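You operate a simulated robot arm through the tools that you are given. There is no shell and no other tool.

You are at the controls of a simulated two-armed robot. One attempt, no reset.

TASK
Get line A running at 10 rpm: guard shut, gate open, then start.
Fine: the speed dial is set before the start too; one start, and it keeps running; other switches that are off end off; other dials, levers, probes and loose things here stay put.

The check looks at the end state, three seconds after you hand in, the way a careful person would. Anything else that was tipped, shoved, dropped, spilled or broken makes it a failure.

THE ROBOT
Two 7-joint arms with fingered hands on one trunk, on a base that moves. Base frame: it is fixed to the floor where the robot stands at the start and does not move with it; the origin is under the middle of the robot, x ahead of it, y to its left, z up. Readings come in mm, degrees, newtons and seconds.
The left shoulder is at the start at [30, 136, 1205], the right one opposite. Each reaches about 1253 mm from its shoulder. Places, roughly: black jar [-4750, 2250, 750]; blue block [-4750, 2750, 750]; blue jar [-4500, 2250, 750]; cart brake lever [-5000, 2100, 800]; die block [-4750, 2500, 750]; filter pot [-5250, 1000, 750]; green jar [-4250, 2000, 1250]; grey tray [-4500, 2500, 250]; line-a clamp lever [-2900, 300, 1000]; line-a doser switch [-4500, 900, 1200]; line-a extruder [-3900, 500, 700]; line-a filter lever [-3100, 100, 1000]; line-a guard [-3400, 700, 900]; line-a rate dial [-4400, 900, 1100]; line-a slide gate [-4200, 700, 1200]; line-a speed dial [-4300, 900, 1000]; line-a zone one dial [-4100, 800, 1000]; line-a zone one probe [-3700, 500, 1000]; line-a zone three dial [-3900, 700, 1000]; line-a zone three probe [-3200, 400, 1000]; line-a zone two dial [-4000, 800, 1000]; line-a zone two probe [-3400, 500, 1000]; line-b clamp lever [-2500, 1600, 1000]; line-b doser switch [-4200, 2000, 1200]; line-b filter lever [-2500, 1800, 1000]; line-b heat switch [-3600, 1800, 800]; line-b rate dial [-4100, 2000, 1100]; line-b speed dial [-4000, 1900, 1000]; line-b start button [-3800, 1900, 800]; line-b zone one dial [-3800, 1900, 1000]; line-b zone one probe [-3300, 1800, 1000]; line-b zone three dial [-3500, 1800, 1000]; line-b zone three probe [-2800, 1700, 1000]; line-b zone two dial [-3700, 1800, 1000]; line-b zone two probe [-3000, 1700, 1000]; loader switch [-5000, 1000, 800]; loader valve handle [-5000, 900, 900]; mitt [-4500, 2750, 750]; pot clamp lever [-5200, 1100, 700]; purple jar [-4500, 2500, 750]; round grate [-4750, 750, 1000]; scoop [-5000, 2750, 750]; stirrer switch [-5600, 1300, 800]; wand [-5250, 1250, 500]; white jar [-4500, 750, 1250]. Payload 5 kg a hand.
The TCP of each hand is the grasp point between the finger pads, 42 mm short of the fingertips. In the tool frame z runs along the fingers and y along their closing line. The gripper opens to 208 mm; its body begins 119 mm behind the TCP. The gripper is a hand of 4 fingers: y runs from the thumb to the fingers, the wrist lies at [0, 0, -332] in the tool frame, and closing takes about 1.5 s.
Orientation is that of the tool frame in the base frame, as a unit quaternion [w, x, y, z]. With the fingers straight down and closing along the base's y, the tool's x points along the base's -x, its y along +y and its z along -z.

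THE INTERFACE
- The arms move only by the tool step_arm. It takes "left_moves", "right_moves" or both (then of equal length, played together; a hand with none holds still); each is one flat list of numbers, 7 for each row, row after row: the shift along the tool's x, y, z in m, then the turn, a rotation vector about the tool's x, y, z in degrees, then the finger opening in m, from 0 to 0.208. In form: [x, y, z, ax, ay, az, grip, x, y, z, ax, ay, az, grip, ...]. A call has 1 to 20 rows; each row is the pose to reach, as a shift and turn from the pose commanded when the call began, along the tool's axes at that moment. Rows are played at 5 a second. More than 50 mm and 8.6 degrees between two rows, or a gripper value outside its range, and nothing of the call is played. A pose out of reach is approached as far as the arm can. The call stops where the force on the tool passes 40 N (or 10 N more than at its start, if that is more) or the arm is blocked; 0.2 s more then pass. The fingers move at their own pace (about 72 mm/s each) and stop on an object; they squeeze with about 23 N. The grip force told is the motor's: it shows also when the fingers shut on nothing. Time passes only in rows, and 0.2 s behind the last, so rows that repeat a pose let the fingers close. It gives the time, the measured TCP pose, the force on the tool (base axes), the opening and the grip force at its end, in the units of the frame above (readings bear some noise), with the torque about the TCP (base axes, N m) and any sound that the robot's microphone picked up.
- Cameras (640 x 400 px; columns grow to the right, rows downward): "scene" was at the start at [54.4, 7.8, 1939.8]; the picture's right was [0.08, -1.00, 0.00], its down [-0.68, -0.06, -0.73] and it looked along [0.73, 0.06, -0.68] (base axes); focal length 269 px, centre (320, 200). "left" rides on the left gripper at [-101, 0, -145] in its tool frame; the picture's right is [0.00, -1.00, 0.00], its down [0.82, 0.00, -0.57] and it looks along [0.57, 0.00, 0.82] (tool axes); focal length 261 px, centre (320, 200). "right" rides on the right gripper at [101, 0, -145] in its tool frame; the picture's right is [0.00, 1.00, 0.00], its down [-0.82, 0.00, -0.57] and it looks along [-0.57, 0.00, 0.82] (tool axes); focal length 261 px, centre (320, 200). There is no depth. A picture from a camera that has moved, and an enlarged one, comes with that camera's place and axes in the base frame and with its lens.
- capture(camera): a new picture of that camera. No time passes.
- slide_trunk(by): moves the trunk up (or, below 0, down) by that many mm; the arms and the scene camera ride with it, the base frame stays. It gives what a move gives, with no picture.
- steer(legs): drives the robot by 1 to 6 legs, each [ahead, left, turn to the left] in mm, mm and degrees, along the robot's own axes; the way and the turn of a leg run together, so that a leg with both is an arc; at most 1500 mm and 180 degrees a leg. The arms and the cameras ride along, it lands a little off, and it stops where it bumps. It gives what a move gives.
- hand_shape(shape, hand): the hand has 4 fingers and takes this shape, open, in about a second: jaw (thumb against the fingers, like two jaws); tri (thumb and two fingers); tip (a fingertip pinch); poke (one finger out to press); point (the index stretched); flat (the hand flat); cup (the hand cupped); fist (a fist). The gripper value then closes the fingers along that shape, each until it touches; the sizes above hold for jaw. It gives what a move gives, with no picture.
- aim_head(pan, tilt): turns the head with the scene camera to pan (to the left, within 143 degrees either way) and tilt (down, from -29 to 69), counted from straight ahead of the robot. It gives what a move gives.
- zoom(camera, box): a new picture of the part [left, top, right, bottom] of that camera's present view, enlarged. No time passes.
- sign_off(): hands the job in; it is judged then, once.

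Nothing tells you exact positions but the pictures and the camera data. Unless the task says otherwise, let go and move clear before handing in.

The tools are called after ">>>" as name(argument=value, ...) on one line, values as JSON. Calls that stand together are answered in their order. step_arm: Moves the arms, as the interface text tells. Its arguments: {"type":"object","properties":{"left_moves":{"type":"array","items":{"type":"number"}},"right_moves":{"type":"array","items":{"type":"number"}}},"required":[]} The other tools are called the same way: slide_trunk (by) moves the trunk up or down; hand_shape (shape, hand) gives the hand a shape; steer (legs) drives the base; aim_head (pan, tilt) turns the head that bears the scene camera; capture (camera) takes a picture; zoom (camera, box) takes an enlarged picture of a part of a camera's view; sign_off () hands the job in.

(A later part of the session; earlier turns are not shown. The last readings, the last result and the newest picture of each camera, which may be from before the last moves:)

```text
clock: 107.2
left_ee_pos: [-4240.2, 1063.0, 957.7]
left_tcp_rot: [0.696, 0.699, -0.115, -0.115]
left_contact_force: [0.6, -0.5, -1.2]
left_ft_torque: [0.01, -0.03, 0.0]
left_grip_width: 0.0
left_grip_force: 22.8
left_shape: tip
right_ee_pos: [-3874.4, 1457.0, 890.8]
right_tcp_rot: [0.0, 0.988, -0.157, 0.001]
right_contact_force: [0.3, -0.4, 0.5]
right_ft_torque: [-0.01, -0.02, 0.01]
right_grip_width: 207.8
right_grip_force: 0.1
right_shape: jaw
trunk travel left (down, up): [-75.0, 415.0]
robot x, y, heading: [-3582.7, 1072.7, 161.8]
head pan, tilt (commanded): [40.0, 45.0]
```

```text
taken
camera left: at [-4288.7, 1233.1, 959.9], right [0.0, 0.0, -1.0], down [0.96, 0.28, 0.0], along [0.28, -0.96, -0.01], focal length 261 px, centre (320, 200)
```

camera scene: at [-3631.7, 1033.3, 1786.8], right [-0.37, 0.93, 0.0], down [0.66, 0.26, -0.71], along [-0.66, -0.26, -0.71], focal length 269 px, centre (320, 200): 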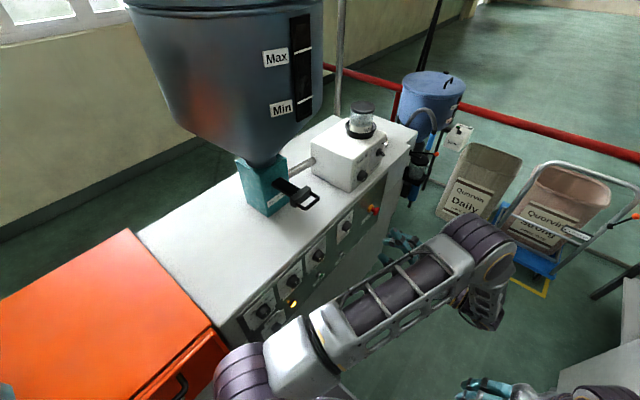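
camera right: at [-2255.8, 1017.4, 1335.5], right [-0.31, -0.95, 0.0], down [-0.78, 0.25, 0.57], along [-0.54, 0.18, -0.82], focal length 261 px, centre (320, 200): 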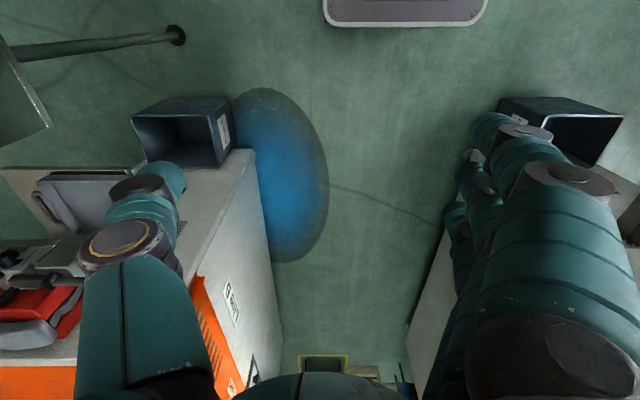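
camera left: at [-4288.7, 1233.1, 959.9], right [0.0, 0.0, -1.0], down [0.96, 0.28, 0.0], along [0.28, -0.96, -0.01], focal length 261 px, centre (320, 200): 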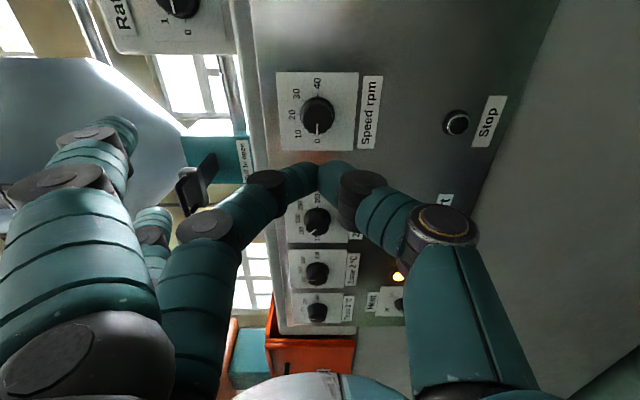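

In the tip shape thumb and middle finger meet right on the hand axis, but the index stays stuck out; tri closes alongside, which is safer near the panel. I'll use tri at 65 mm opening and approach until the fingertips surround the knob.

>>> hand_shape(hand="left", shape="tri")

>>> step_arm(left_moves=[0, 0, 0, 0, 0, 0, 0.068, 0, 0, 0, 0, 0, 0, 0.068, 0, 0, 0, 0, 0, 0, 0.068, 0, 0, 0, 0, 0, 0, 0.068, 0, 0, 0, 0, 0, 0, 0.068, 0, 0, 0.04, 0, 0, 0, 0.068, 0, 0, 0.08, 0, 0, 0, 0.068, 0, 0, 0.12, 0, 0, 0, 0.068])

>>> capture(camera="left")

>>> zoom(camera="scene", box=[300, 170, 460, 270])

```text
clock: 108.1
left_ee_pos: [-4240.7, 1063.5, 959.6]
left_tcp_rot: [0.696, 0.699, -0.115, -0.114]
left_contact_force: [-0.4, -0.2, -0.6]
left_ft_torque: [0.04, 0.0, 0.02]
left_grip_width: 207.9
left_grip_force: 0.1
left_shape: tri
right_ee_pos: [-3874.4, 1457.1, 889.8]
right_tcp_rot: [0.0, 0.988, -0.157, 0.001]
right_contact_force: [0.1, 0.2, 1.3]
right_ft_torque: [-0.01, 0.02, -0.02]
right_grip_width: 208.0
right_grip_force: 0.0
right_shape: jaw
trunk travel left (down, up): [-75.0, 415.0]
robot x, y, heading: [-3584.6, 1070.0, 161.9]
head pan, tilt (commanded): [40.0, 45.0]
```

```text
clock: 109.9
left_ee_pos: [-4281.0, 947.7, 957.0]
left_tcp_rot: [0.697, 0.698, -0.114, -0.116]
left_contact_force: [-0.3, -0.3, -0.3]
left_ft_torque: [0.01, 0.0, -0.03]
left_grip_width: 68.5
left_grip_force: 0.0
left_shape: tri
right_ee_pos: [-3875.1, 1456.3, 891.0]
right_tcp_rot: [0.0, 0.988, -0.157, 0.0]
right_contact_force: [-0.2, -0.1, 0.0]
right_ft_torque: [0.08, -0.04, 0.01]
right_grip_width: 207.7
right_grip_force: 0.1
right_shape: jaw
trunk travel left (down, up): [-75.0, 415.0]
robot x, y, heading: [-3587.9, 1070.5, 161.8]
head pan, tilt (commanded): [40.0, 45.0]
```

```text
taken
camera left: at [-4328.5, 1117.4, 958.4], right [0.0, 0.01, -1.0], down [0.96, 0.28, 0.0], along [0.28, -0.96, -0.01], focal length 261 px, centre (320, 200)
```

left: 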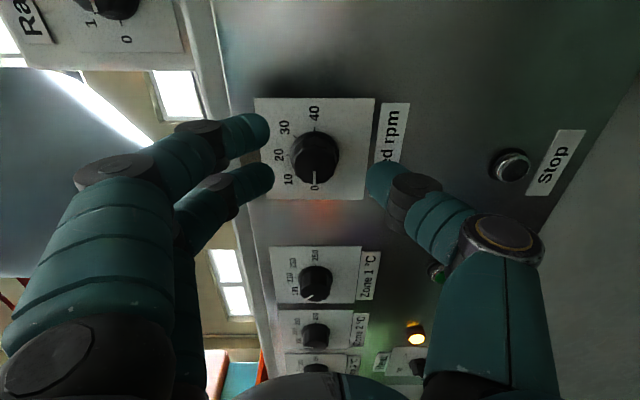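

```text
4.00 times, centred on (380, 220) of scene
camera zoom: at [-3632.2, 1032.0, 1786.7], right [-0.37, 0.93, 0.0], down [0.66, 0.26, -0.71], along [-0.66, -0.26, -0.71], focal length 1077 px, centre (80, 120)
```

zoom: 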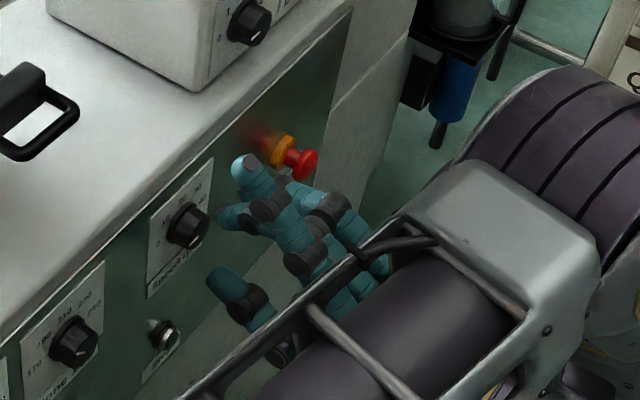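

The knob sits nicely between fingers and thumb, slightly (4 mm) above the axis. I'll correct that and advance another 28 mm, watching the force for panel contact.

>>> step_arm(left_moves=[0, 0.003, 0.01, 0, 0, 0, 0.068, 0, 0.004, 0.02, 0, 0, 0, 0.068, 0, 0.004, 0.028, 0, 0, 0, 0.068])

>>> capture(camera="left")

>>> zoom(camera="left", box=[230, 110, 410, 230])

>>> zoom(camera="scene", box=[310, 190, 410, 260])

```text
clock: 110.7
left_ee_pos: [-4289.2, 921.7, 963.9]
left_tcp_rot: [0.696, 0.699, -0.116, -0.115]
left_contact_force: [0.1, 0.2, -0.4]
left_ft_torque: [0.01, 0.0, 0.03]
left_grip_width: 68.4
left_grip_force: 0.0
left_shape: tri
right_ee_pos: [-3874.3, 1456.1, 890.7]
right_tcp_rot: [0.0, 0.988, -0.157, 0.001]
right_contact_force: [-0.4, -0.6, -0.5]
right_ft_torque: [-0.01, -0.02, -0.03]
right_grip_width: 207.7
right_grip_force: 0.1
right_shape: jaw
trunk travel left (down, up): [-75.0, 415.0]
robot x, y, heading: [-3585.1, 1070.3, 161.8]
head pan, tilt (commanded): [40.0, 45.0]
```

```text
taken
camera left: at [-4337.5, 1091.1, 963.1], right [0.0, 0.0, -1.0], down [0.96, 0.28, 0.0], along [0.28, -0.96, -0.01], focal length 261 px, centre (320, 200)
```

left: 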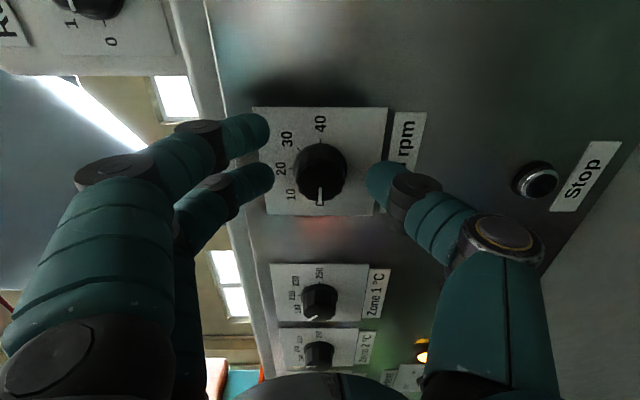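

```text
3.33 times, centred on (320, 170) of left
camera zoom: at [-4337.5, 1091.1, 963.1], right [0.0, 0.0, -1.0], down [0.96, 0.28, 0.0], along [0.28, -0.96, -0.01], focal length 869 px, centre (320, 300)
```

zoom: 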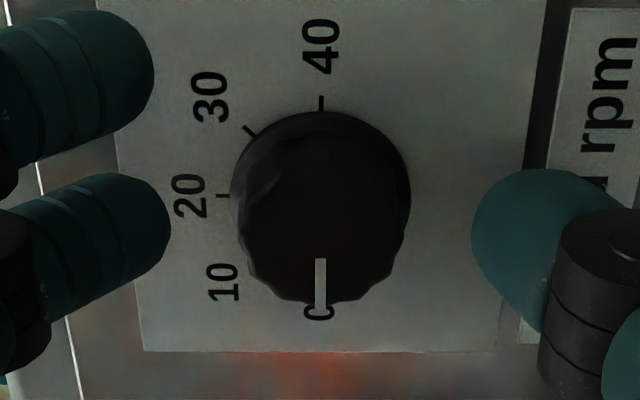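

```text
5.71 times, centred on (360, 225) of scene
camera zoom: at [-3632.0, 1032.9, 1786.7], right [-0.37, 0.93, 0.0], down [0.66, 0.26, -0.71], along [-0.66, -0.26, -0.71], focal length 1539 px, centre (91, 57)
```

zoom: 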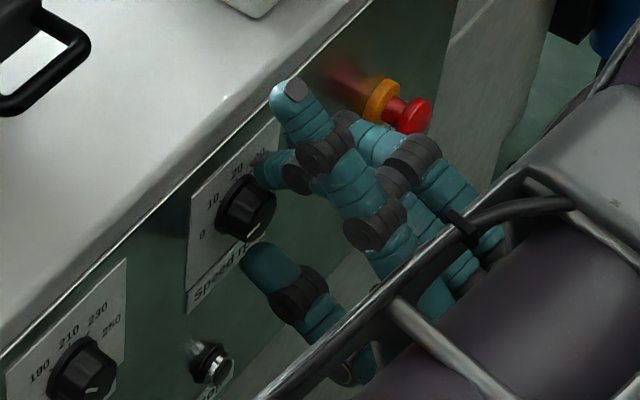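

The knob is centred. I'll move 5 mm closer, then close the fingers on it.

>>> step_arm(left_moves=[-0.005, 0, 0.005, 0, 0, 0, 0.068, -0.005, 0, 0.005, 0, 0, 0, 0.05, -0.005, 0, 0.005, 0, 0, 0, 0.035, -0.005, 0, 0.005, 0, 0, 0, 0.02, -0.005, 0, 0.005, 0, 0, 0, 0.02, -0.005, 0, 0.005, 0, 0, 0, 0.02, -0.005, 0, 0.005, 0, 0, 0, 0.02])

>>> zoom(camera="left", box=[230, 110, 410, 230])

>>> zoom(camera="scene", box=[310, 190, 410, 260])

```text
clock: 112.3
left_ee_pos: [-4295.5, 918.9, 961.3]
left_tcp_rot: [0.696, 0.699, -0.115, -0.115]
left_contact_force: [-1.2, -1.7, -8.4]
left_ft_torque: [0.15, 0.01, -0.03]
left_grip_width: 17.6
left_grip_force: 23.3
left_shape: tri
right_ee_pos: [-3874.0, 1457.4, 889.5]
right_tcp_rot: [0.001, 0.987, -0.158, 0.0]
right_contact_force: [-0.4, -0.4, -0.2]
right_ft_torque: [0.02, 0.01, -0.01]
right_grip_width: 207.7
right_grip_force: 0.1
right_shape: jaw
trunk travel left (down, up): [-75.0, 415.0]
robot x, y, heading: [-3583.1, 1068.9, 162.0]
head pan, tilt (commanded): [40.0, 45.0]
```

```text
3.33 times, centred on (320, 170) of left
camera zoom: at [-4343.9, 1088.6, 962.0], right [0.0, 0.01, -1.0], down [0.96, 0.28, 0.0], along [0.28, -0.96, -0.01], focal length 869 px, centre (320, 300)
```

zoom: 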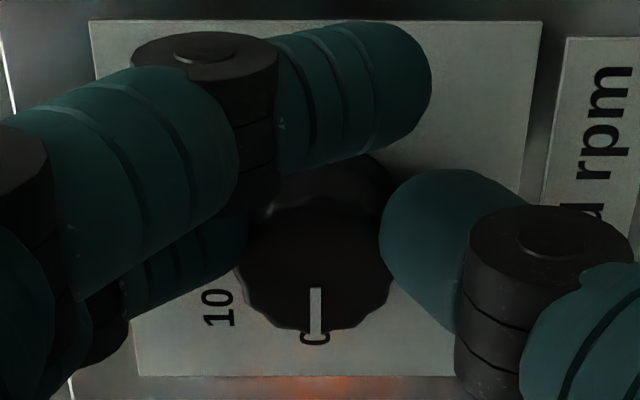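

```text
5.71 times, centred on (360, 225) of scene
camera zoom: at [-3632.6, 1033.1, 1786.6], right [-0.37, 0.93, 0.0], down [0.66, 0.26, -0.71], along [-0.66, -0.26, -0.71], focal length 1539 px, centre (91, 57)
```

zoom: 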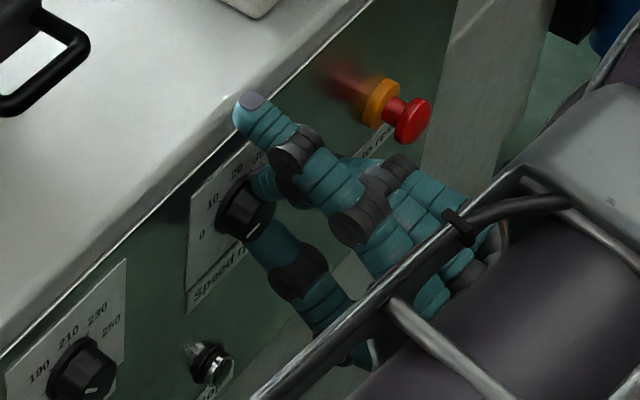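

Thumb and middle finger hold the knob with the pointer still on 0. Now I turn the hand 45° clockwise about the knob's axis.

>>> step_arm(left_moves=[0.0001, -0.001, 0, 0, 0, 7.5, 0.02, 0.0003, -0.0021, 0, 0, 0, 15, 0.02, 0.0006, -0.0031, 0, 0, 0, 22.5, 0.02, 0.0011, -0.004, 0, 0, 0, 30, 0.02, 0.0017, -0.0049, 0, 0, 0, 37.5, 0.02, 0.0023, -0.0057, 0, 0, 0, 45, 0.02])

>>> capture(camera="left")

>>> zoom(camera="scene", box=[310, 190, 410, 260])

```text
clock: 113.7
left_ee_pos: [-4293.9, 919.2, 955.4]
left_tcp_rot: [0.687, 0.601, -0.375, 0.16]
left_contact_force: [7.9, -2.4, -18.8]
left_ft_torque: [0.63, -0.02, 0.3]
left_grip_width: 17.9
left_grip_force: 23.1
left_shape: tri
right_ee_pos: [-3874.1, 1456.7, 889.7]
right_tcp_rot: [-0.001, 0.988, -0.157, 0.0]
right_contact_force: [-0.4, 0.0, -0.5]
right_ft_torque: [0.01, -0.03, 0.0]
right_grip_width: 207.8
right_grip_force: 0.1
right_shape: jaw
trunk travel left (down, up): [-75.0, 415.0]
robot x, y, heading: [-3585.3, 1075.5, 161.9]
head pan, tilt (commanded): [40.0, 45.0]
```

```text
taken
camera left: at [-4314.0, 1079.2, 885.5], right [0.67, -0.22, -0.71], down [0.73, 0.35, 0.58], along [0.12, -0.91, 0.4], focal length 261 px, centre (320, 200)
```

left: 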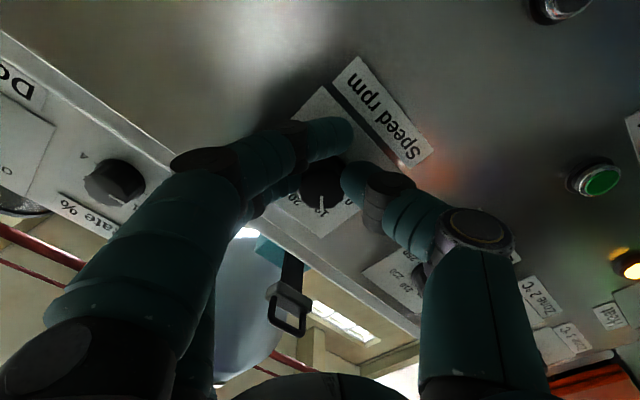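

```text
5.71 times, centred on (360, 225) of scene
camera zoom: at [-3632.4, 1032.8, 1786.6], right [-0.37, 0.93, 0.0], down [0.66, 0.26, -0.71], along [-0.66, -0.26, -0.71], focal length 1539 px, centre (91, 57)
```

zoom: 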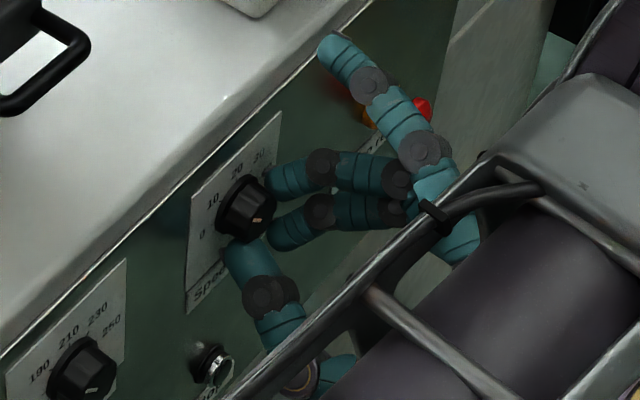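

>>> zoom(camera="left", box=[260, 130, 410, 250])

>>> zoom(camera="scene", box=[335, 210, 365, 230])

```text
3.33 times, centred on (335, 190) of left
camera zoom: at [-4314.0, 1079.2, 885.5], right [0.67, -0.22, -0.71], down [0.73, 0.35, 0.58], along [0.12, -0.91, 0.4], focal length 869 px, centre (270, 233)
```

zoom: 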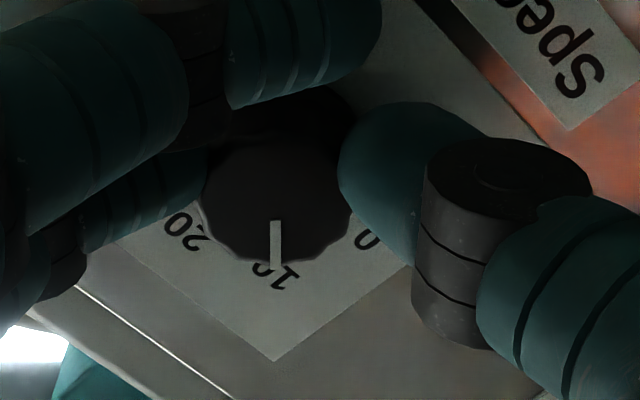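

```text
16.00 times, centred on (350, 220) of scene
camera zoom: at [-3632.4, 1032.8, 1786.6], right [-0.37, 0.93, 0.0], down [0.66, 0.26, -0.71], along [-0.66, -0.26, -0.71], focal length 4308 px, centre (-160, -120)
```

zoom: 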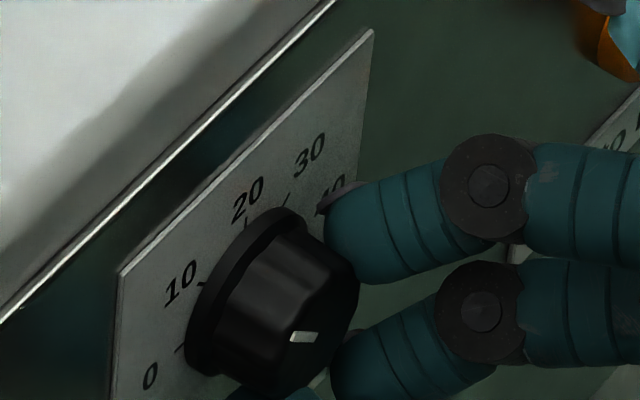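

The pointer moved with the hand to about 10. I open the fingers and back straight off to read it properly.

>>> step_arm(left_moves=[0, 0, 0, 0, 0, 0, 0.03, 0, 0, 0, 0, 0, 0, 0.05, 0, 0, 0, 0, 0, 0, 0.075, 0, 0, 0, 0, 0, 0, 0.075, 0, 0, -0.03, 0, 0, 0, 0.075, 0, 0, -0.07, 0, 0, 0, 0.09, 0, 0, -0.11, 0, 0, 0, 0.12, 0, 0, -0.15, 0, 0, 0, 0.15])

>>> capture(camera="left")

>>> capture(camera="scene")

```text
clock: 115.5
left_ee_pos: [-4246.8, 1061.7, 958.8]
left_tcp_rot: [0.688, 0.601, -0.373, 0.161]
left_contact_force: [-0.1, 0.8, 0.1]
left_ft_torque: [-0.04, -0.01, 0.02]
left_grip_width: 149.4
left_grip_force: 0.2
left_shape: tri
right_ee_pos: [-3874.1, 1457.1, 889.7]
right_tcp_rot: [0.0, 0.987, -0.158, 0.0]
right_contact_force: [-0.2, 0.7, 0.8]
right_ft_torque: [-0.06, 0.03, 0.0]
right_grip_width: 208.0
right_grip_force: 0.1
right_shape: jaw
trunk travel left (down, up): [-75.0, 415.0]
robot x, y, heading: [-3584.1, 1072.0, 162.2]
head pan, tilt (commanded): [40.0, 45.0]
```

```text
taken
camera left: at [-4266.6, 1222.8, 888.4], right [0.67, -0.22, -0.71], down [0.73, 0.35, 0.58], along [0.12, -0.91, 0.4], focal length 261 px, centre (320, 200)
```

left: 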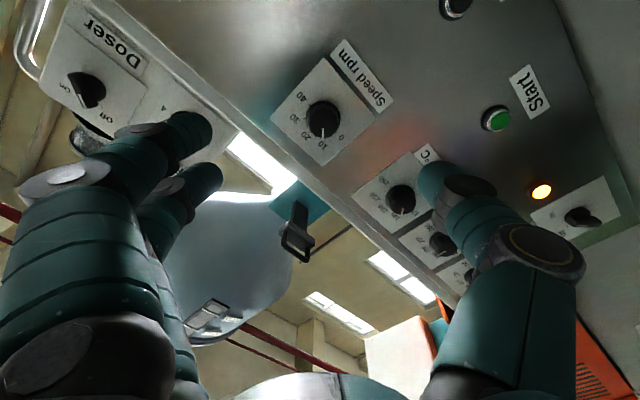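

```text
taken
camera scene: at [-3631.3, 1034.3, 1786.8], right [-0.37, 0.93, 0.0], down [0.66, 0.26, -0.71], along [-0.66, -0.26, -0.71], focal length 269 px, centre (320, 200)
```

scene: 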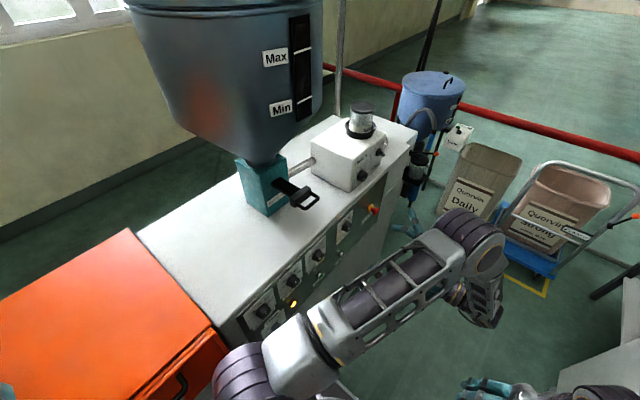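

>>> zoom(camera="left", box=[260, 60, 390, 175])

>>> aim_head(pan=110, tilt=25)

>>> capture(camera="scene")

```text
3.48 times, centred on (325, 118) of left
camera zoom: at [-4266.6, 1222.8, 888.4], right [0.67, -0.22, -0.71], down [0.73, 0.35, 0.58], along [0.12, -0.91, 0.4], focal length 907 px, centre (303, 487)
```

zoom: 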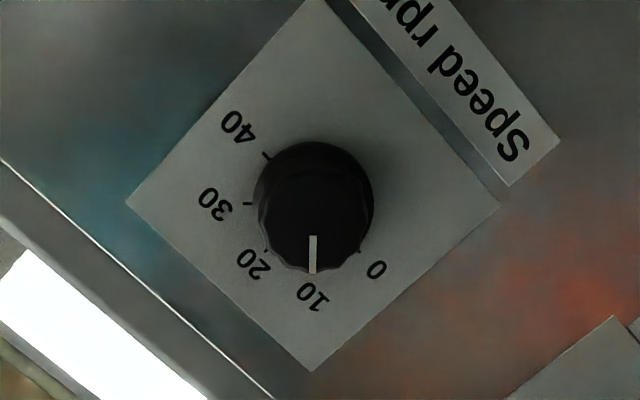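

```text
clock: 116.9
left_ee_pos: [-4247.6, 1061.7, 959.7]
left_tcp_rot: [0.688, 0.601, -0.374, 0.16]
left_contact_force: [0.0, 1.5, 0.3]
left_ft_torque: [0.0, 0.0, 0.0]
left_grip_width: 149.3
left_grip_force: 0.0
left_shape: tri
right_ee_pos: [-3873.5, 1456.6, 890.4]
right_tcp_rot: [0.0, 0.988, -0.156, 0.0]
right_contact_force: [-0.1, 0.2, 0.3]
right_ft_torque: [0.03, 0.01, 0.0]
right_grip_width: 208.0
right_grip_force: 0.0
right_shape: jaw
trunk travel left (down, up): [-75.0, 415.0]
robot x, y, heading: [-3585.2, 1073.6, 161.8]
head pan, tilt (commanded): [110.0, 25.0]
```

```text
taken
camera scene: at [-3553.3, 971.7, 1817.3], right [-1.0, -0.03, 0.0], down [-0.01, 0.42, -0.91], along [0.03, -0.91, -0.42], focal length 269 px, centre (320, 200)
```

scene: 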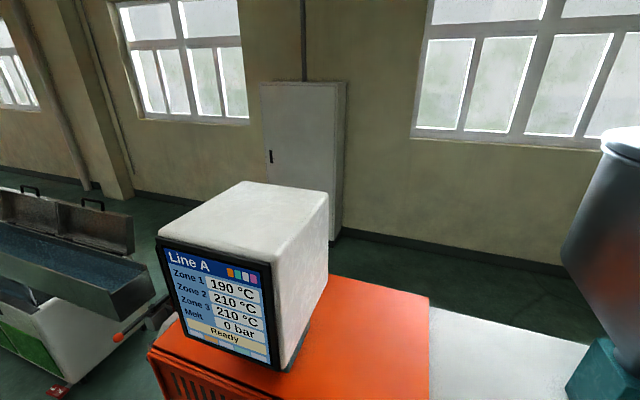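

The screen now says "Ready" and the pointer stands exactly on 10. I'll move the hand down in front of the green Start button (u≈4204, z≈800), undo the roll, and take the poke shape.

>>> step_arm(left_moves=[0.0005, -0.038, -0.008, 0, 0, -7.5, 0.15, 0.001, -0.076, -0.013, 0, 0, -15, 0.15, 0.0015, -0.114, -0.013, 0, 0, -22.5, 0.15, 0.002, -0.152, -0.013, 0, 0, -30, 0.15, 0.0025, -0.19, -0.013, 0, 0, -37.5, 0.15, 0.003, -0.228, -0.013, 0, 0, -45, 0.15])

>>> hand_shape(hand="left", shape="poke")

>>> capture(camera="left")

>>> aim_head(pan=50, tilt=48)

>>> capture(camera="scene")

```text
clock: 118.3
left_ee_pos: [-4089.1, 1022.0, 798.4]
left_tcp_rot: [0.697, 0.698, -0.114, -0.116]
left_contact_force: [-1.0, -0.7, 0.1]
left_ft_torque: [-0.03, 0.01, 0.04]
left_grip_width: 149.7
left_grip_force: 0.1
left_shape: tri
right_ee_pos: [-3872.9, 1456.9, 890.5]
right_tcp_rot: [0.0, 0.988, -0.157, 0.001]
right_contact_force: [6.4, 2.9, 2.3]
right_ft_torque: [-0.1, -0.12, 0.45]
right_grip_width: 207.6
right_grip_force: 0.1
right_shape: jaw
trunk travel left (down, up): [-75.0, 415.0]
robot x, y, heading: [-3585.4, 1073.5, 162.0]
head pan, tilt (commanded): [110.0, 25.0]
```

```text
clock: 119.2
left_ee_pos: [-4088.9, 1022.1, 798.6]
left_tcp_rot: [0.697, 0.699, -0.115, -0.115]
left_contact_force: [-0.9, -0.7, -0.3]
left_ft_torque: [-0.02, 0.01, 0.01]
left_grip_width: 0.0
left_grip_force: 0.1
left_shape: poke
right_ee_pos: [-3873.5, 1457.1, 890.4]
right_tcp_rot: [0.001, 0.987, -0.158, 0.001]
right_contact_force: [9.7, 1.8, 3.2]
right_ft_torque: [-0.23, -0.13, 0.76]
right_grip_width: 207.6
right_grip_force: 0.0
right_shape: jaw
trunk travel left (down, up): [-75.0, 415.0]
robot x, y, heading: [-3584.9, 1072.0, 161.8]
head pan, tilt (commanded): [110.0, 25.0]
```

```text
taken
camera left: at [-4136.1, 1191.7, 799.8], right [0.0, 0.0, -1.0], down [0.96, 0.28, 0.0], along [0.28, -0.96, -0.01], focal length 261 px, centre (320, 200)
```

left: 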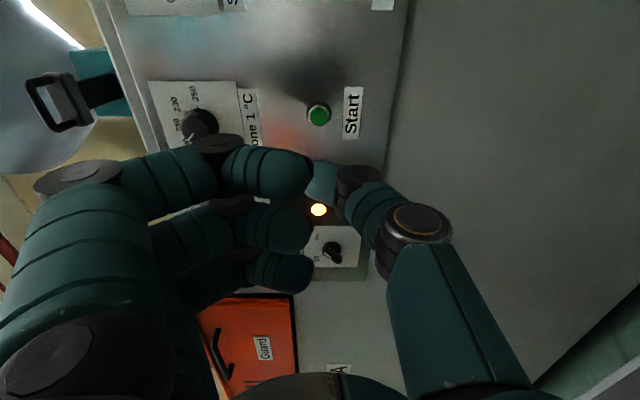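

```text
clock: 120.5
left_ee_pos: [-4088.2, 1021.7, 799.2]
left_tcp_rot: [0.696, 0.699, -0.115, -0.115]
left_contact_force: [-0.5, 0.2, -0.4]
left_ft_torque: [0.02, 0.0, -0.03]
left_grip_width: 0.3
left_grip_force: 0.0
left_shape: poke
right_ee_pos: [-3873.3, 1457.2, 889.9]
right_tcp_rot: [0.0, 0.987, -0.158, 0.0]
right_contact_force: [8.5, 2.7, 1.9]
right_ft_torque: [-0.14, -0.23, 0.73]
right_grip_width: 207.5
right_grip_force: 0.0
right_shape: jaw
trunk travel left (down, up): [-75.0, 415.0]
robot x, y, heading: [-3588.9, 1074.4, 162.2]
head pan, tilt (commanded): [50.0, 48.0]
```

```text
taken
camera scene: at [-3623.1, 1022.0, 1782.6], right [-0.53, 0.85, 0.0], down [0.63, 0.39, -0.67], along [-0.57, -0.35, -0.74], focal length 269 px, centre (320, 200)
```

scene: 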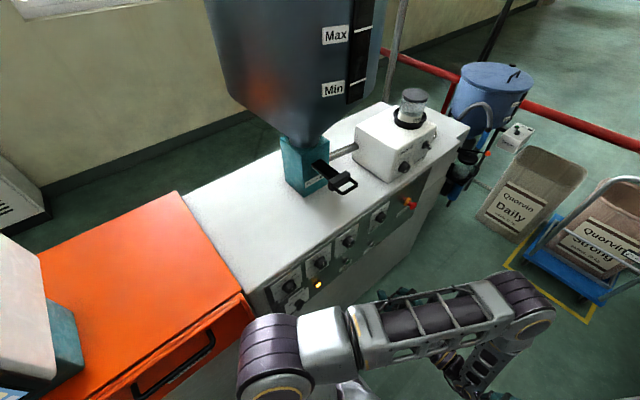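

Something to fix first: the right hand feels ~9 N — my left forearm is brushing it. I'll pull the right hand back and out, and look closely at the poke shape.

>>> step_arm(right_moves=[0.03, -0.015, 0, 0, 0, 0, 0.208, 0.06, -0.03, 0, 0, 0, 0, 0.208, 0.09, -0.045, 0, 0, 0, 0, 0.208, 0.12, -0.06, 0, 0, 0, 0, 0.208])

>>> zoom(camera="left", box=[180, 80, 420, 300])

>>> aim_head(pan=20, tilt=60)

>>> capture(camera="scene")

```text
clock: 121.5
left_ee_pos: [-4086.1, 1022.5, 799.6]
left_tcp_rot: [0.697, 0.699, -0.114, -0.115]
left_contact_force: [0.1, 0.6, 0.2]
left_ft_torque: [0.04, -0.01, -0.06]
left_grip_width: 0.0
left_grip_force: 0.0
left_shape: poke
right_ee_pos: [-3782.1, 1525.9, 892.7]
right_tcp_rot: [0.004, 0.987, -0.158, 0.004]
right_contact_force: [-0.4, 0.4, 0.0]
right_ft_torque: [-0.04, 0.1, 0.0]
right_grip_width: 207.7
right_grip_force: 0.1
right_shape: jaw
right hand out of reach, approached as far as the arm can: row 2, 3, 4
trunk travel left (down, up): [-75.0, 415.0]
robot x, y, heading: [-3585.5, 1073.7, 161.9]
head pan, tilt (commanded): [50.0, 48.0]
```

```text
1.82 times, centred on (300, 190) of left
camera zoom: at [-4135.2, 1191.9, 800.1], right [0.0, 0.0, -1.0], down [0.96, 0.28, 0.0], along [0.28, -0.96, -0.01], focal length 474 px, centre (356, 218)
```

zoom: 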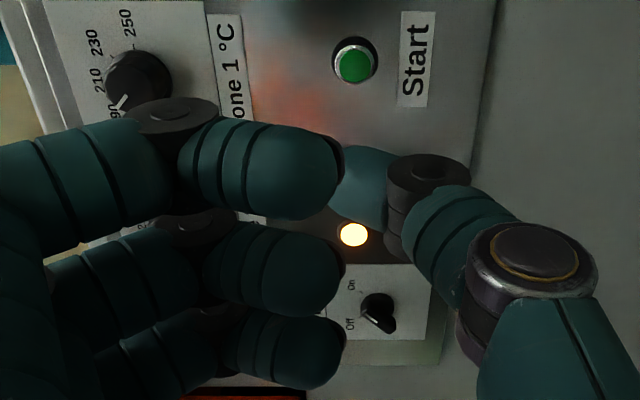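

```text
clock: 122.5
left_ee_pos: [-4086.4, 1021.1, 798.8]
left_tcp_rot: [0.697, 0.699, -0.115, -0.114]
left_contact_force: [0.3, 0.1, -0.5]
left_ft_torque: [0.0, 0.0, 0.03]
left_grip_width: 0.1
left_grip_force: 0.0
left_shape: poke
right_ee_pos: [-3782.1, 1526.4, 892.0]
right_tcp_rot: [0.003, 0.988, -0.157, 0.004]
right_contact_force: [-0.7, -1.0, -0.8]
right_ft_torque: [0.01, -0.01, -0.05]
right_grip_width: 207.7
right_grip_force: 0.0
right_shape: jaw
trunk travel left (down, up): [-75.0, 415.0]
robot x, y, heading: [-3585.1, 1071.9, 162.0]
head pan, tilt (commanded): [20.0, 60.0]
```

```text
taken
camera scene: at [-3623.0, 1061.4, 1767.3], right [-0.03, 1.0, 0.0], down [0.87, 0.03, -0.5], along [-0.5, -0.02, -0.87], focal length 269 px, centre (320, 200)
```

scene: 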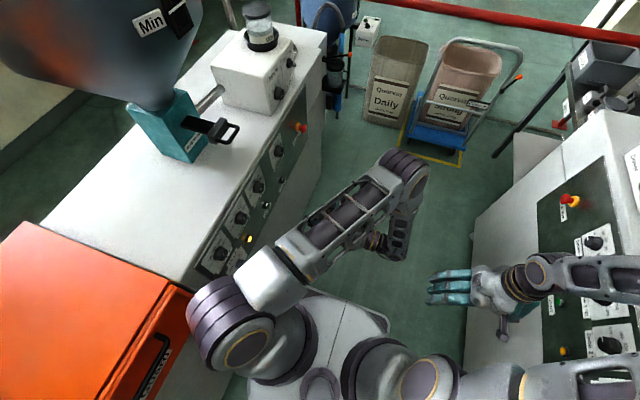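

The right hand is free of contact now. I'll check the clearance of the right arm to line B before going on.

>>> aim_head(pan=-40, tilt=45)

>>> capture(camera="scene")

>>> capture(camera="right")

```text
clock: 123.8
left_ee_pos: [-4086.7, 1020.9, 797.7]
left_tcp_rot: [0.696, 0.699, -0.115, -0.115]
left_contact_force: [0.5, 0.6, -0.2]
left_ft_torque: [0.01, 0.0, 0.0]
left_grip_width: 0.1
left_grip_force: 0.0
left_shape: poke
right_ee_pos: [-3782.7, 1525.4, 892.2]
right_tcp_rot: [0.003, 0.988, -0.157, 0.004]
right_contact_force: [0.5, 0.6, -0.5]
right_ft_torque: [-0.02, -0.03, -0.03]
right_grip_width: 207.7
right_grip_force: 0.1
right_shape: jaw
trunk travel left (down, up): [-75.0, 415.0]
robot x, y, heading: [-3585.4, 1075.1, 161.7]
head pan, tilt (commanded): [-40.0, 45.0]
```

```text
taken
camera scene: at [-3599.3, 1132.8, 1786.7], right [0.85, 0.53, 0.0], down [0.37, -0.6, -0.71], along [-0.37, 0.6, -0.71], focal length 269 px, centre (320, 200)
```

scene: 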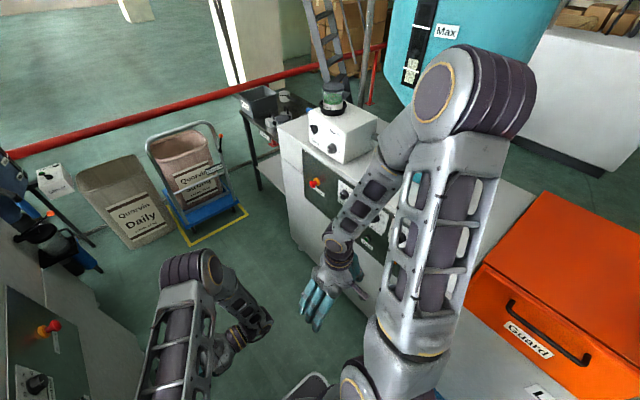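

```text
taken
camera right: at [-3688.6, 1495.2, 1037.7], right [-0.32, -0.95, 0.01], down [-0.78, 0.26, 0.56], along [-0.54, 0.17, -0.83], focal length 261 px, centre (320, 200)
```

right: 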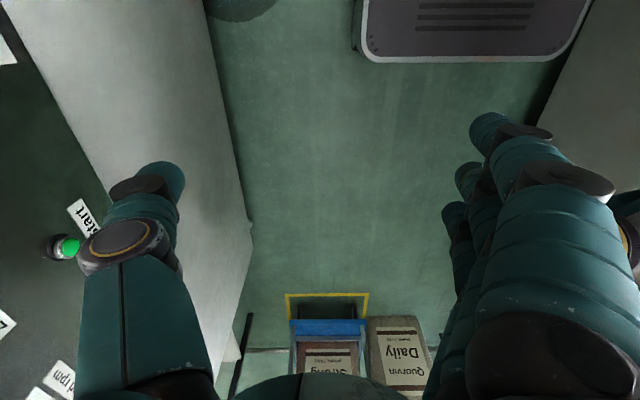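

The right arm is clear (about 18 cm from line B's panel). In the poke shape no single finger clearly sticks out, so I'll try "point" and compare.

>>> hand_shape(hand="left", shape="point")

>>> capture(camera="left")

```text
clock: 124.7
left_ee_pos: [-4087.7, 1021.5, 798.1]
left_tcp_rot: [0.696, 0.699, -0.115, -0.114]
left_contact_force: [-0.6, 0.4, -0.3]
left_ft_torque: [0.03, 0.0, 0.05]
left_grip_width: 201.7
left_grip_force: 0.0
left_shape: point
right_ee_pos: [-3782.3, 1525.6, 892.3]
right_tcp_rot: [0.004, 0.987, -0.158, 0.004]
right_contact_force: [0.3, 1.0, 0.1]
right_ft_torque: [0.0, 0.01, 0.01]
right_grip_width: 208.0
right_grip_force: 0.1
right_shape: jaw
trunk travel left (down, up): [-75.0, 415.0]
robot x, y, heading: [-3585.3, 1072.5, 161.7]
head pan, tilt (commanded): [-40.0, 45.0]
```

```text
taken
camera left: at [-4135.8, 1191.7, 799.7], right [0.0, 0.0, -1.0], down [0.96, 0.28, 0.0], along [0.28, -0.96, -0.01], focal length 261 px, centre (320, 200)
```

left: 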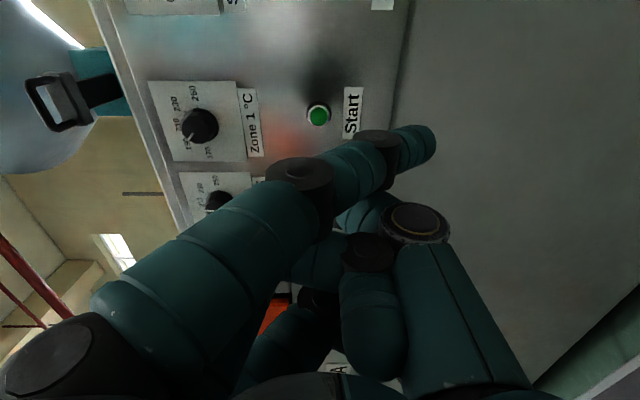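

In "point" the index slants downward, while in "poke" it is the thumb that projects along the hand axis with the fingers curled behind, which suits a button. Back to poke, then approach the Start button to a short standoff.

>>> hand_shape(hand="left", shape="poke")

>>> step_arm(left_moves=[0, 0.003, 0.04, 0, 0, 0, 0.0, 0, 0.003, 0.08, 0, 0, 0, 0.0, 0, 0.003, 0.115, 0, 0, 0, 0.0])

>>> capture(camera="left")

>>> aim_head(pan=60, tilt=45)

>>> capture(camera="scene")

```text
clock: 125.6
left_ee_pos: [-4087.8, 1022.7, 798.9]
left_tcp_rot: [0.696, 0.699, -0.115, -0.115]
left_contact_force: [0.4, -1.1, -0.2]
left_ft_torque: [-0.01, 0.04, 0.0]
left_grip_width: 0.1
left_grip_force: 0.1
left_shape: poke
right_ee_pos: [-3782.1, 1524.2, 891.9]
right_tcp_rot: [0.004, 0.988, -0.157, 0.004]
right_contact_force: [-0.7, -0.7, -0.6]
right_ft_torque: [0.0, 0.0, 0.02]
right_grip_width: 208.0
right_grip_force: 0.0
right_shape: jaw
trunk travel left (down, up): [-75.0, 415.0]
robot x, y, heading: [-3584.1, 1074.3, 161.9]
head pan, tilt (commanded): [-40.0, 45.0]
```

```text
clock: 126.4
left_ee_pos: [-4121.8, 911.6, 800.5]
left_tcp_rot: [0.697, 0.698, -0.115, -0.116]
left_contact_force: [-0.9, 0.0, -0.5]
left_ft_torque: [-0.03, -0.07, 0.04]
left_grip_width: 0.0
left_grip_force: 0.1
left_shape: poke
right_ee_pos: [-3782.7, 1524.6, 893.1]
right_tcp_rot: [0.003, 0.988, -0.157, 0.004]
right_contact_force: [0.6, -0.5, -0.3]
right_ft_torque: [0.03, 0.02, 0.03]
right_grip_width: 207.8
right_grip_force: 0.1
right_shape: jaw
trunk travel left (down, up): [-75.0, 415.0]
robot x, y, heading: [-3585.1, 1070.8, 161.8]
head pan, tilt (commanded): [-40.0, 45.0]
```

```text
taken
camera left: at [-4170.0, 1080.8, 801.0], right [0.0, 0.01, -1.0], down [0.96, 0.28, 0.0], along [0.28, -0.96, -0.01], focal length 261 px, centre (320, 200)
```

left: 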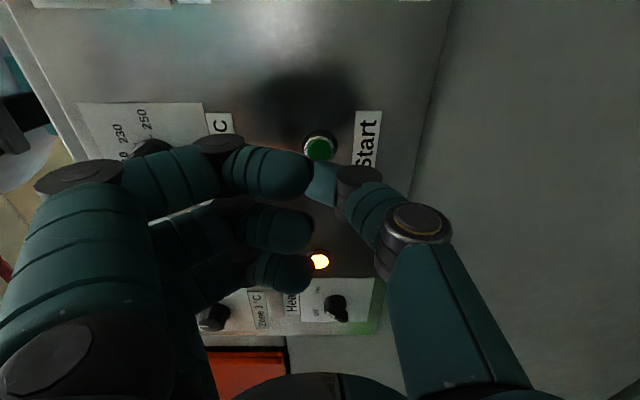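

```text
clock: 128.1
left_ee_pos: [-4121.6, 912.4, 799.6]
left_tcp_rot: [0.697, 0.699, -0.115, -0.115]
left_contact_force: [-0.1, -0.7, -0.9]
left_ft_torque: [-0.01, 0.0, 0.01]
left_grip_width: 0.1
left_grip_force: 0.0
left_shape: poke
right_ee_pos: [-3783.0, 1526.6, 892.3]
right_tcp_rot: [0.003, 0.988, -0.157, 0.004]
right_contact_force: [-0.3, 0.1, 0.4]
right_ft_torque: [0.04, 0.0, -0.01]
right_grip_width: 208.0
right_grip_force: 0.1
right_shape: jaw
trunk travel left (down, up): [-75.0, 415.0]
robot x, y, heading: [-3585.9, 1071.1, 162.2]
head pan, tilt (commanded): [60.0, 45.0]
```

```text
taken
camera scene: at [-3616.8, 1009.5, 1786.8], right [-0.67, 0.74, 0.0], down [0.53, 0.47, -0.71], along [-0.53, -0.47, -0.71], focal length 269 px, centre (320, 200)
```

scene: 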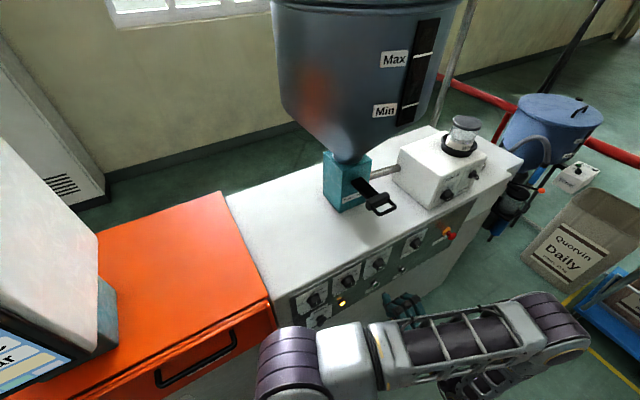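

>>> zoom(camera="scene", box=[360, 240, 460, 320])

>>> zoom(camera="left", box=[260, 110, 400, 220])

```text
5.00 times, centred on (410, 280) of scene
camera zoom: at [-3616.8, 1009.5, 1786.8], right [-0.67, 0.74, 0.0], down [0.53, 0.47, -0.71], along [-0.53, -0.47, -0.71], focal length 1346 px, centre (-130, -200)
```

zoom: 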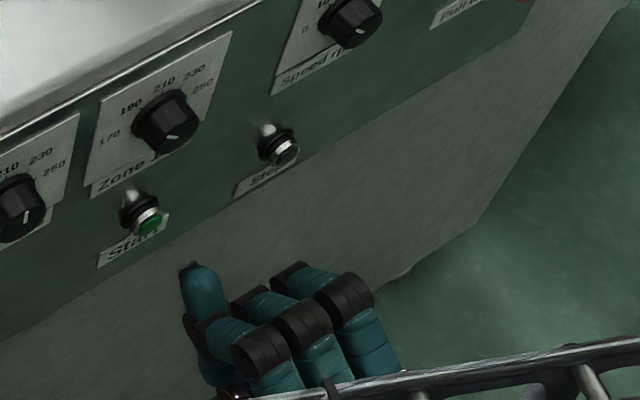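

```text
3.64 times, centred on (330, 165) of left
camera zoom: at [-4169.9, 1081.4, 801.1], right [0.0, 0.0, -1.0], down [0.96, 0.28, 0.0], along [0.28, -0.96, -0.01], focal length 948 px, centre (284, 327)
```

zoom: 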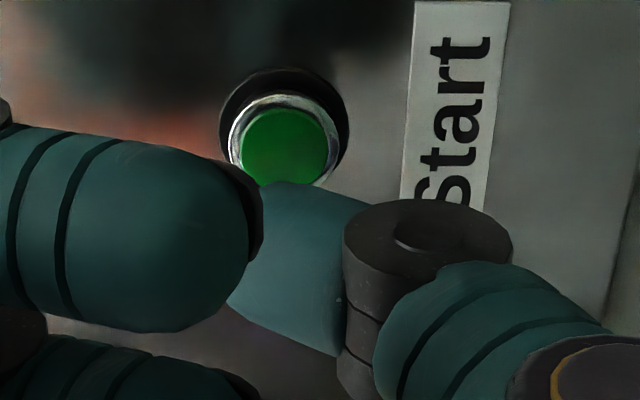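

The thumb tip is ~40 mm in front of the grip point and lines up with the green button (2–3 mm correction). I move to just in front of the cap.

>>> step_arm(left_moves=[-0.002, 0.002, 0.016, 0, 0, 0, 0.0, -0.002, 0.002, 0.03, 0, 0, 0, 0.0])

>>> zoom(camera="scene", box=[360, 240, 460, 320])

>>> zoom(camera="left", box=[260, 110, 400, 220])

```text
clock: 128.7
left_ee_pos: [-4133.3, 884.1, 801.9]
left_tcp_rot: [0.696, 0.699, -0.116, -0.116]
left_contact_force: [-0.4, -0.5, -0.1]
left_ft_torque: [0.0, 0.03, 0.05]
left_grip_width: 0.0
left_grip_force: 0.0
left_shape: poke
right_ee_pos: [-3781.1, 1526.4, 892.5]
right_tcp_rot: [0.003, 0.988, -0.157, 0.003]
right_contact_force: [-1.2, 0.6, -0.3]
right_ft_torque: [0.0, -0.02, 0.04]
right_grip_width: 208.0
right_grip_force: 0.1
right_shape: jaw
trunk travel left (down, up): [-75.0, 415.0]
robot x, y, heading: [-3588.1, 1072.3, 161.9]
head pan, tilt (commanded): [60.0, 45.0]
```

```text
5.00 times, centred on (410, 280) of scene
camera zoom: at [-3616.9, 1009.3, 1786.7], right [-0.67, 0.74, 0.0], down [0.53, 0.47, -0.71], along [-0.53, -0.47, -0.71], focal length 1346 px, centre (-130, -200)
```

zoom: 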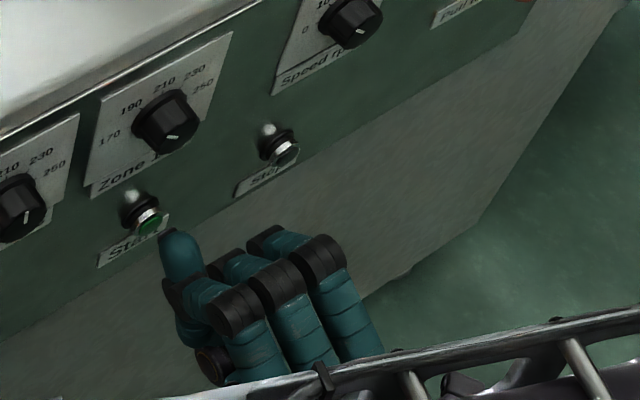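

```text
3.64 times, centred on (330, 165) of left
camera zoom: at [-4182.1, 1054.1, 802.9], right [0.0, 0.0, -1.0], down [0.96, 0.28, 0.0], along [0.28, -0.96, -0.01], focal length 948 px, centre (284, 327)
```

zoom: 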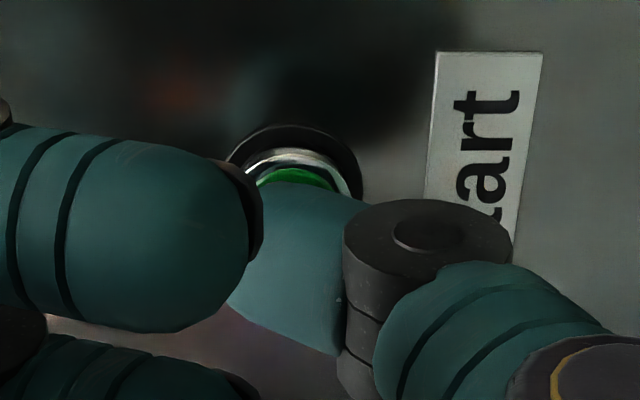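

The thumb tip covers the button, about 10 mm from the cap. Pressing in with 3 mm steps.

>>> step_arm(left_moves=[0, 0, 0.003, 0, 0, 0, 0.0, 0, 0, 0.006, 0, 0, 0, 0.0, 0, 0, 0.009, 0, 0, 0, 0.0, 0, 0, 0.012, 0, 0, 0, 0.0])

```text
clock: 129.7
left_ee_pos: [-4138.9, 874.0, 801.8]
left_tcp_rot: [0.696, 0.699, -0.115, -0.115]
left_contact_force: [2.0, 1.6, -0.6]
left_ft_torque: [0.01, 0.01, 0.06]
left_grip_width: 0.0
left_grip_force: 0.1
left_shape: poke
right_ee_pos: [-3782.1, 1526.0, 891.1]
right_tcp_rot: [0.002, 0.988, -0.157, 0.004]
right_contact_force: [-0.4, 0.9, 0.0]
right_ft_torque: [0.0, -0.01, -0.04]
right_grip_width: 207.6
right_grip_force: 0.1
right_shape: jaw
trunk travel left (down, up): [-75.0, 415.0]
robot x, y, heading: [-3586.1, 1075.5, 162.1]
head pan, tilt (commanded): [60.0, 45.0]
heard: click
```

A click was heard. Checking the screen before doing anything else.

>>> aim_head(pan=110, tilt=25)

>>> zoom(camera="scene", box=[140, 170, 340, 380])

```text
clock: 130.9
left_ee_pos: [-4139.6, 874.1, 803.2]
left_tcp_rot: [0.696, 0.699, -0.115, -0.115]
left_contact_force: [2.1, 2.4, -0.7]
left_ft_torque: [0.05, -0.02, 0.03]
left_grip_width: 0.2
left_grip_force: 0.0
left_shape: poke
right_ee_pos: [-3782.7, 1526.2, 892.9]
right_tcp_rot: [0.004, 0.988, -0.157, 0.005]
right_contact_force: [-0.5, 0.5, 0.1]
right_ft_torque: [0.04, -0.05, -0.02]
right_grip_width: 207.8
right_grip_force: 0.1
right_shape: jaw
trunk travel left (down, up): [-75.0, 415.0]
robot x, y, heading: [-3588.9, 1071.2, 161.8]
head pan, tilt (commanded): [110.0, 25.0]
```

```text
1.90 times, centred on (240, 275) of scene
camera zoom: at [-3553.2, 971.8, 1817.3], right [-1.0, -0.03, 0.0], down [-0.01, 0.42, -0.91], along [0.03, -0.91, -0.42], focal length 513 px, centre (472, 57)
```

zoom: 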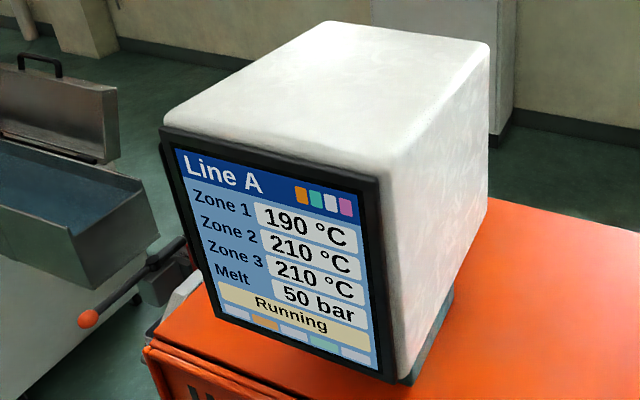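

"Running", melt 50 bar. I release the button and draw the hand straight back, clear of the panel.

>>> step_arm(left_moves=[0, 0, -0.01, 0, 0, 0, 0.0, 0, 0, -0.03, 0, 0, 0, 0.0, 0, 0, -0.07, 0, 0, 0, 0.0, 0, 0, -0.11, 0, 0, 0, 0.0, 0, 0, -0.15, 0, 0, 0, 0.0])

>>> capture(camera="scene")

>>> capture(camera="left")

```text
clock: 132.1
left_ee_pos: [-4091.6, 1014.9, 803.2]
left_tcp_rot: [0.697, 0.699, -0.114, -0.114]
left_contact_force: [1.2, 0.4, -0.7]
left_ft_torque: [0.03, -0.01, 0.03]
left_grip_width: 0.0
left_grip_force: 0.1
left_shape: poke
right_ee_pos: [-3781.0, 1526.2, 891.7]
right_tcp_rot: [0.003, 0.987, -0.158, 0.004]
right_contact_force: [0.5, 0.3, -0.3]
right_ft_torque: [-0.05, 0.03, -0.01]
right_grip_width: 207.8
right_grip_force: 0.0
right_shape: jaw
trunk travel left (down, up): [-75.0, 415.0]
robot x, y, heading: [-3582.6, 1070.2, 161.9]
head pan, tilt (commanded): [110.0, 25.0]
```

```text
taken
camera scene: at [-3552.7, 972.5, 1817.4], right [-1.0, -0.03, 0.0], down [-0.01, 0.42, -0.91], along [0.03, -0.91, -0.42], focal length 269 px, centre (320, 200)
```

scene: 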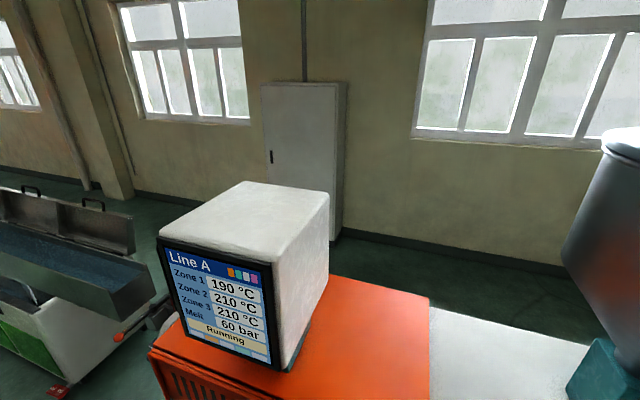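

```text
taken
camera left: at [-4139.6, 1184.4, 804.7], right [0.0, 0.0, -1.0], down [0.96, 0.28, 0.0], along [0.28, -0.96, 0.0], focal length 261 px, centre (320, 200)
```

left: 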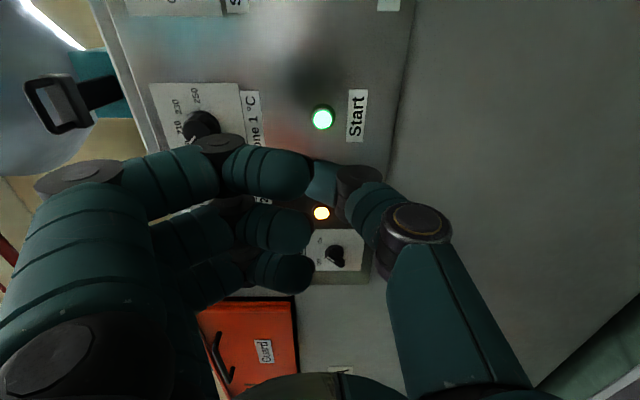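

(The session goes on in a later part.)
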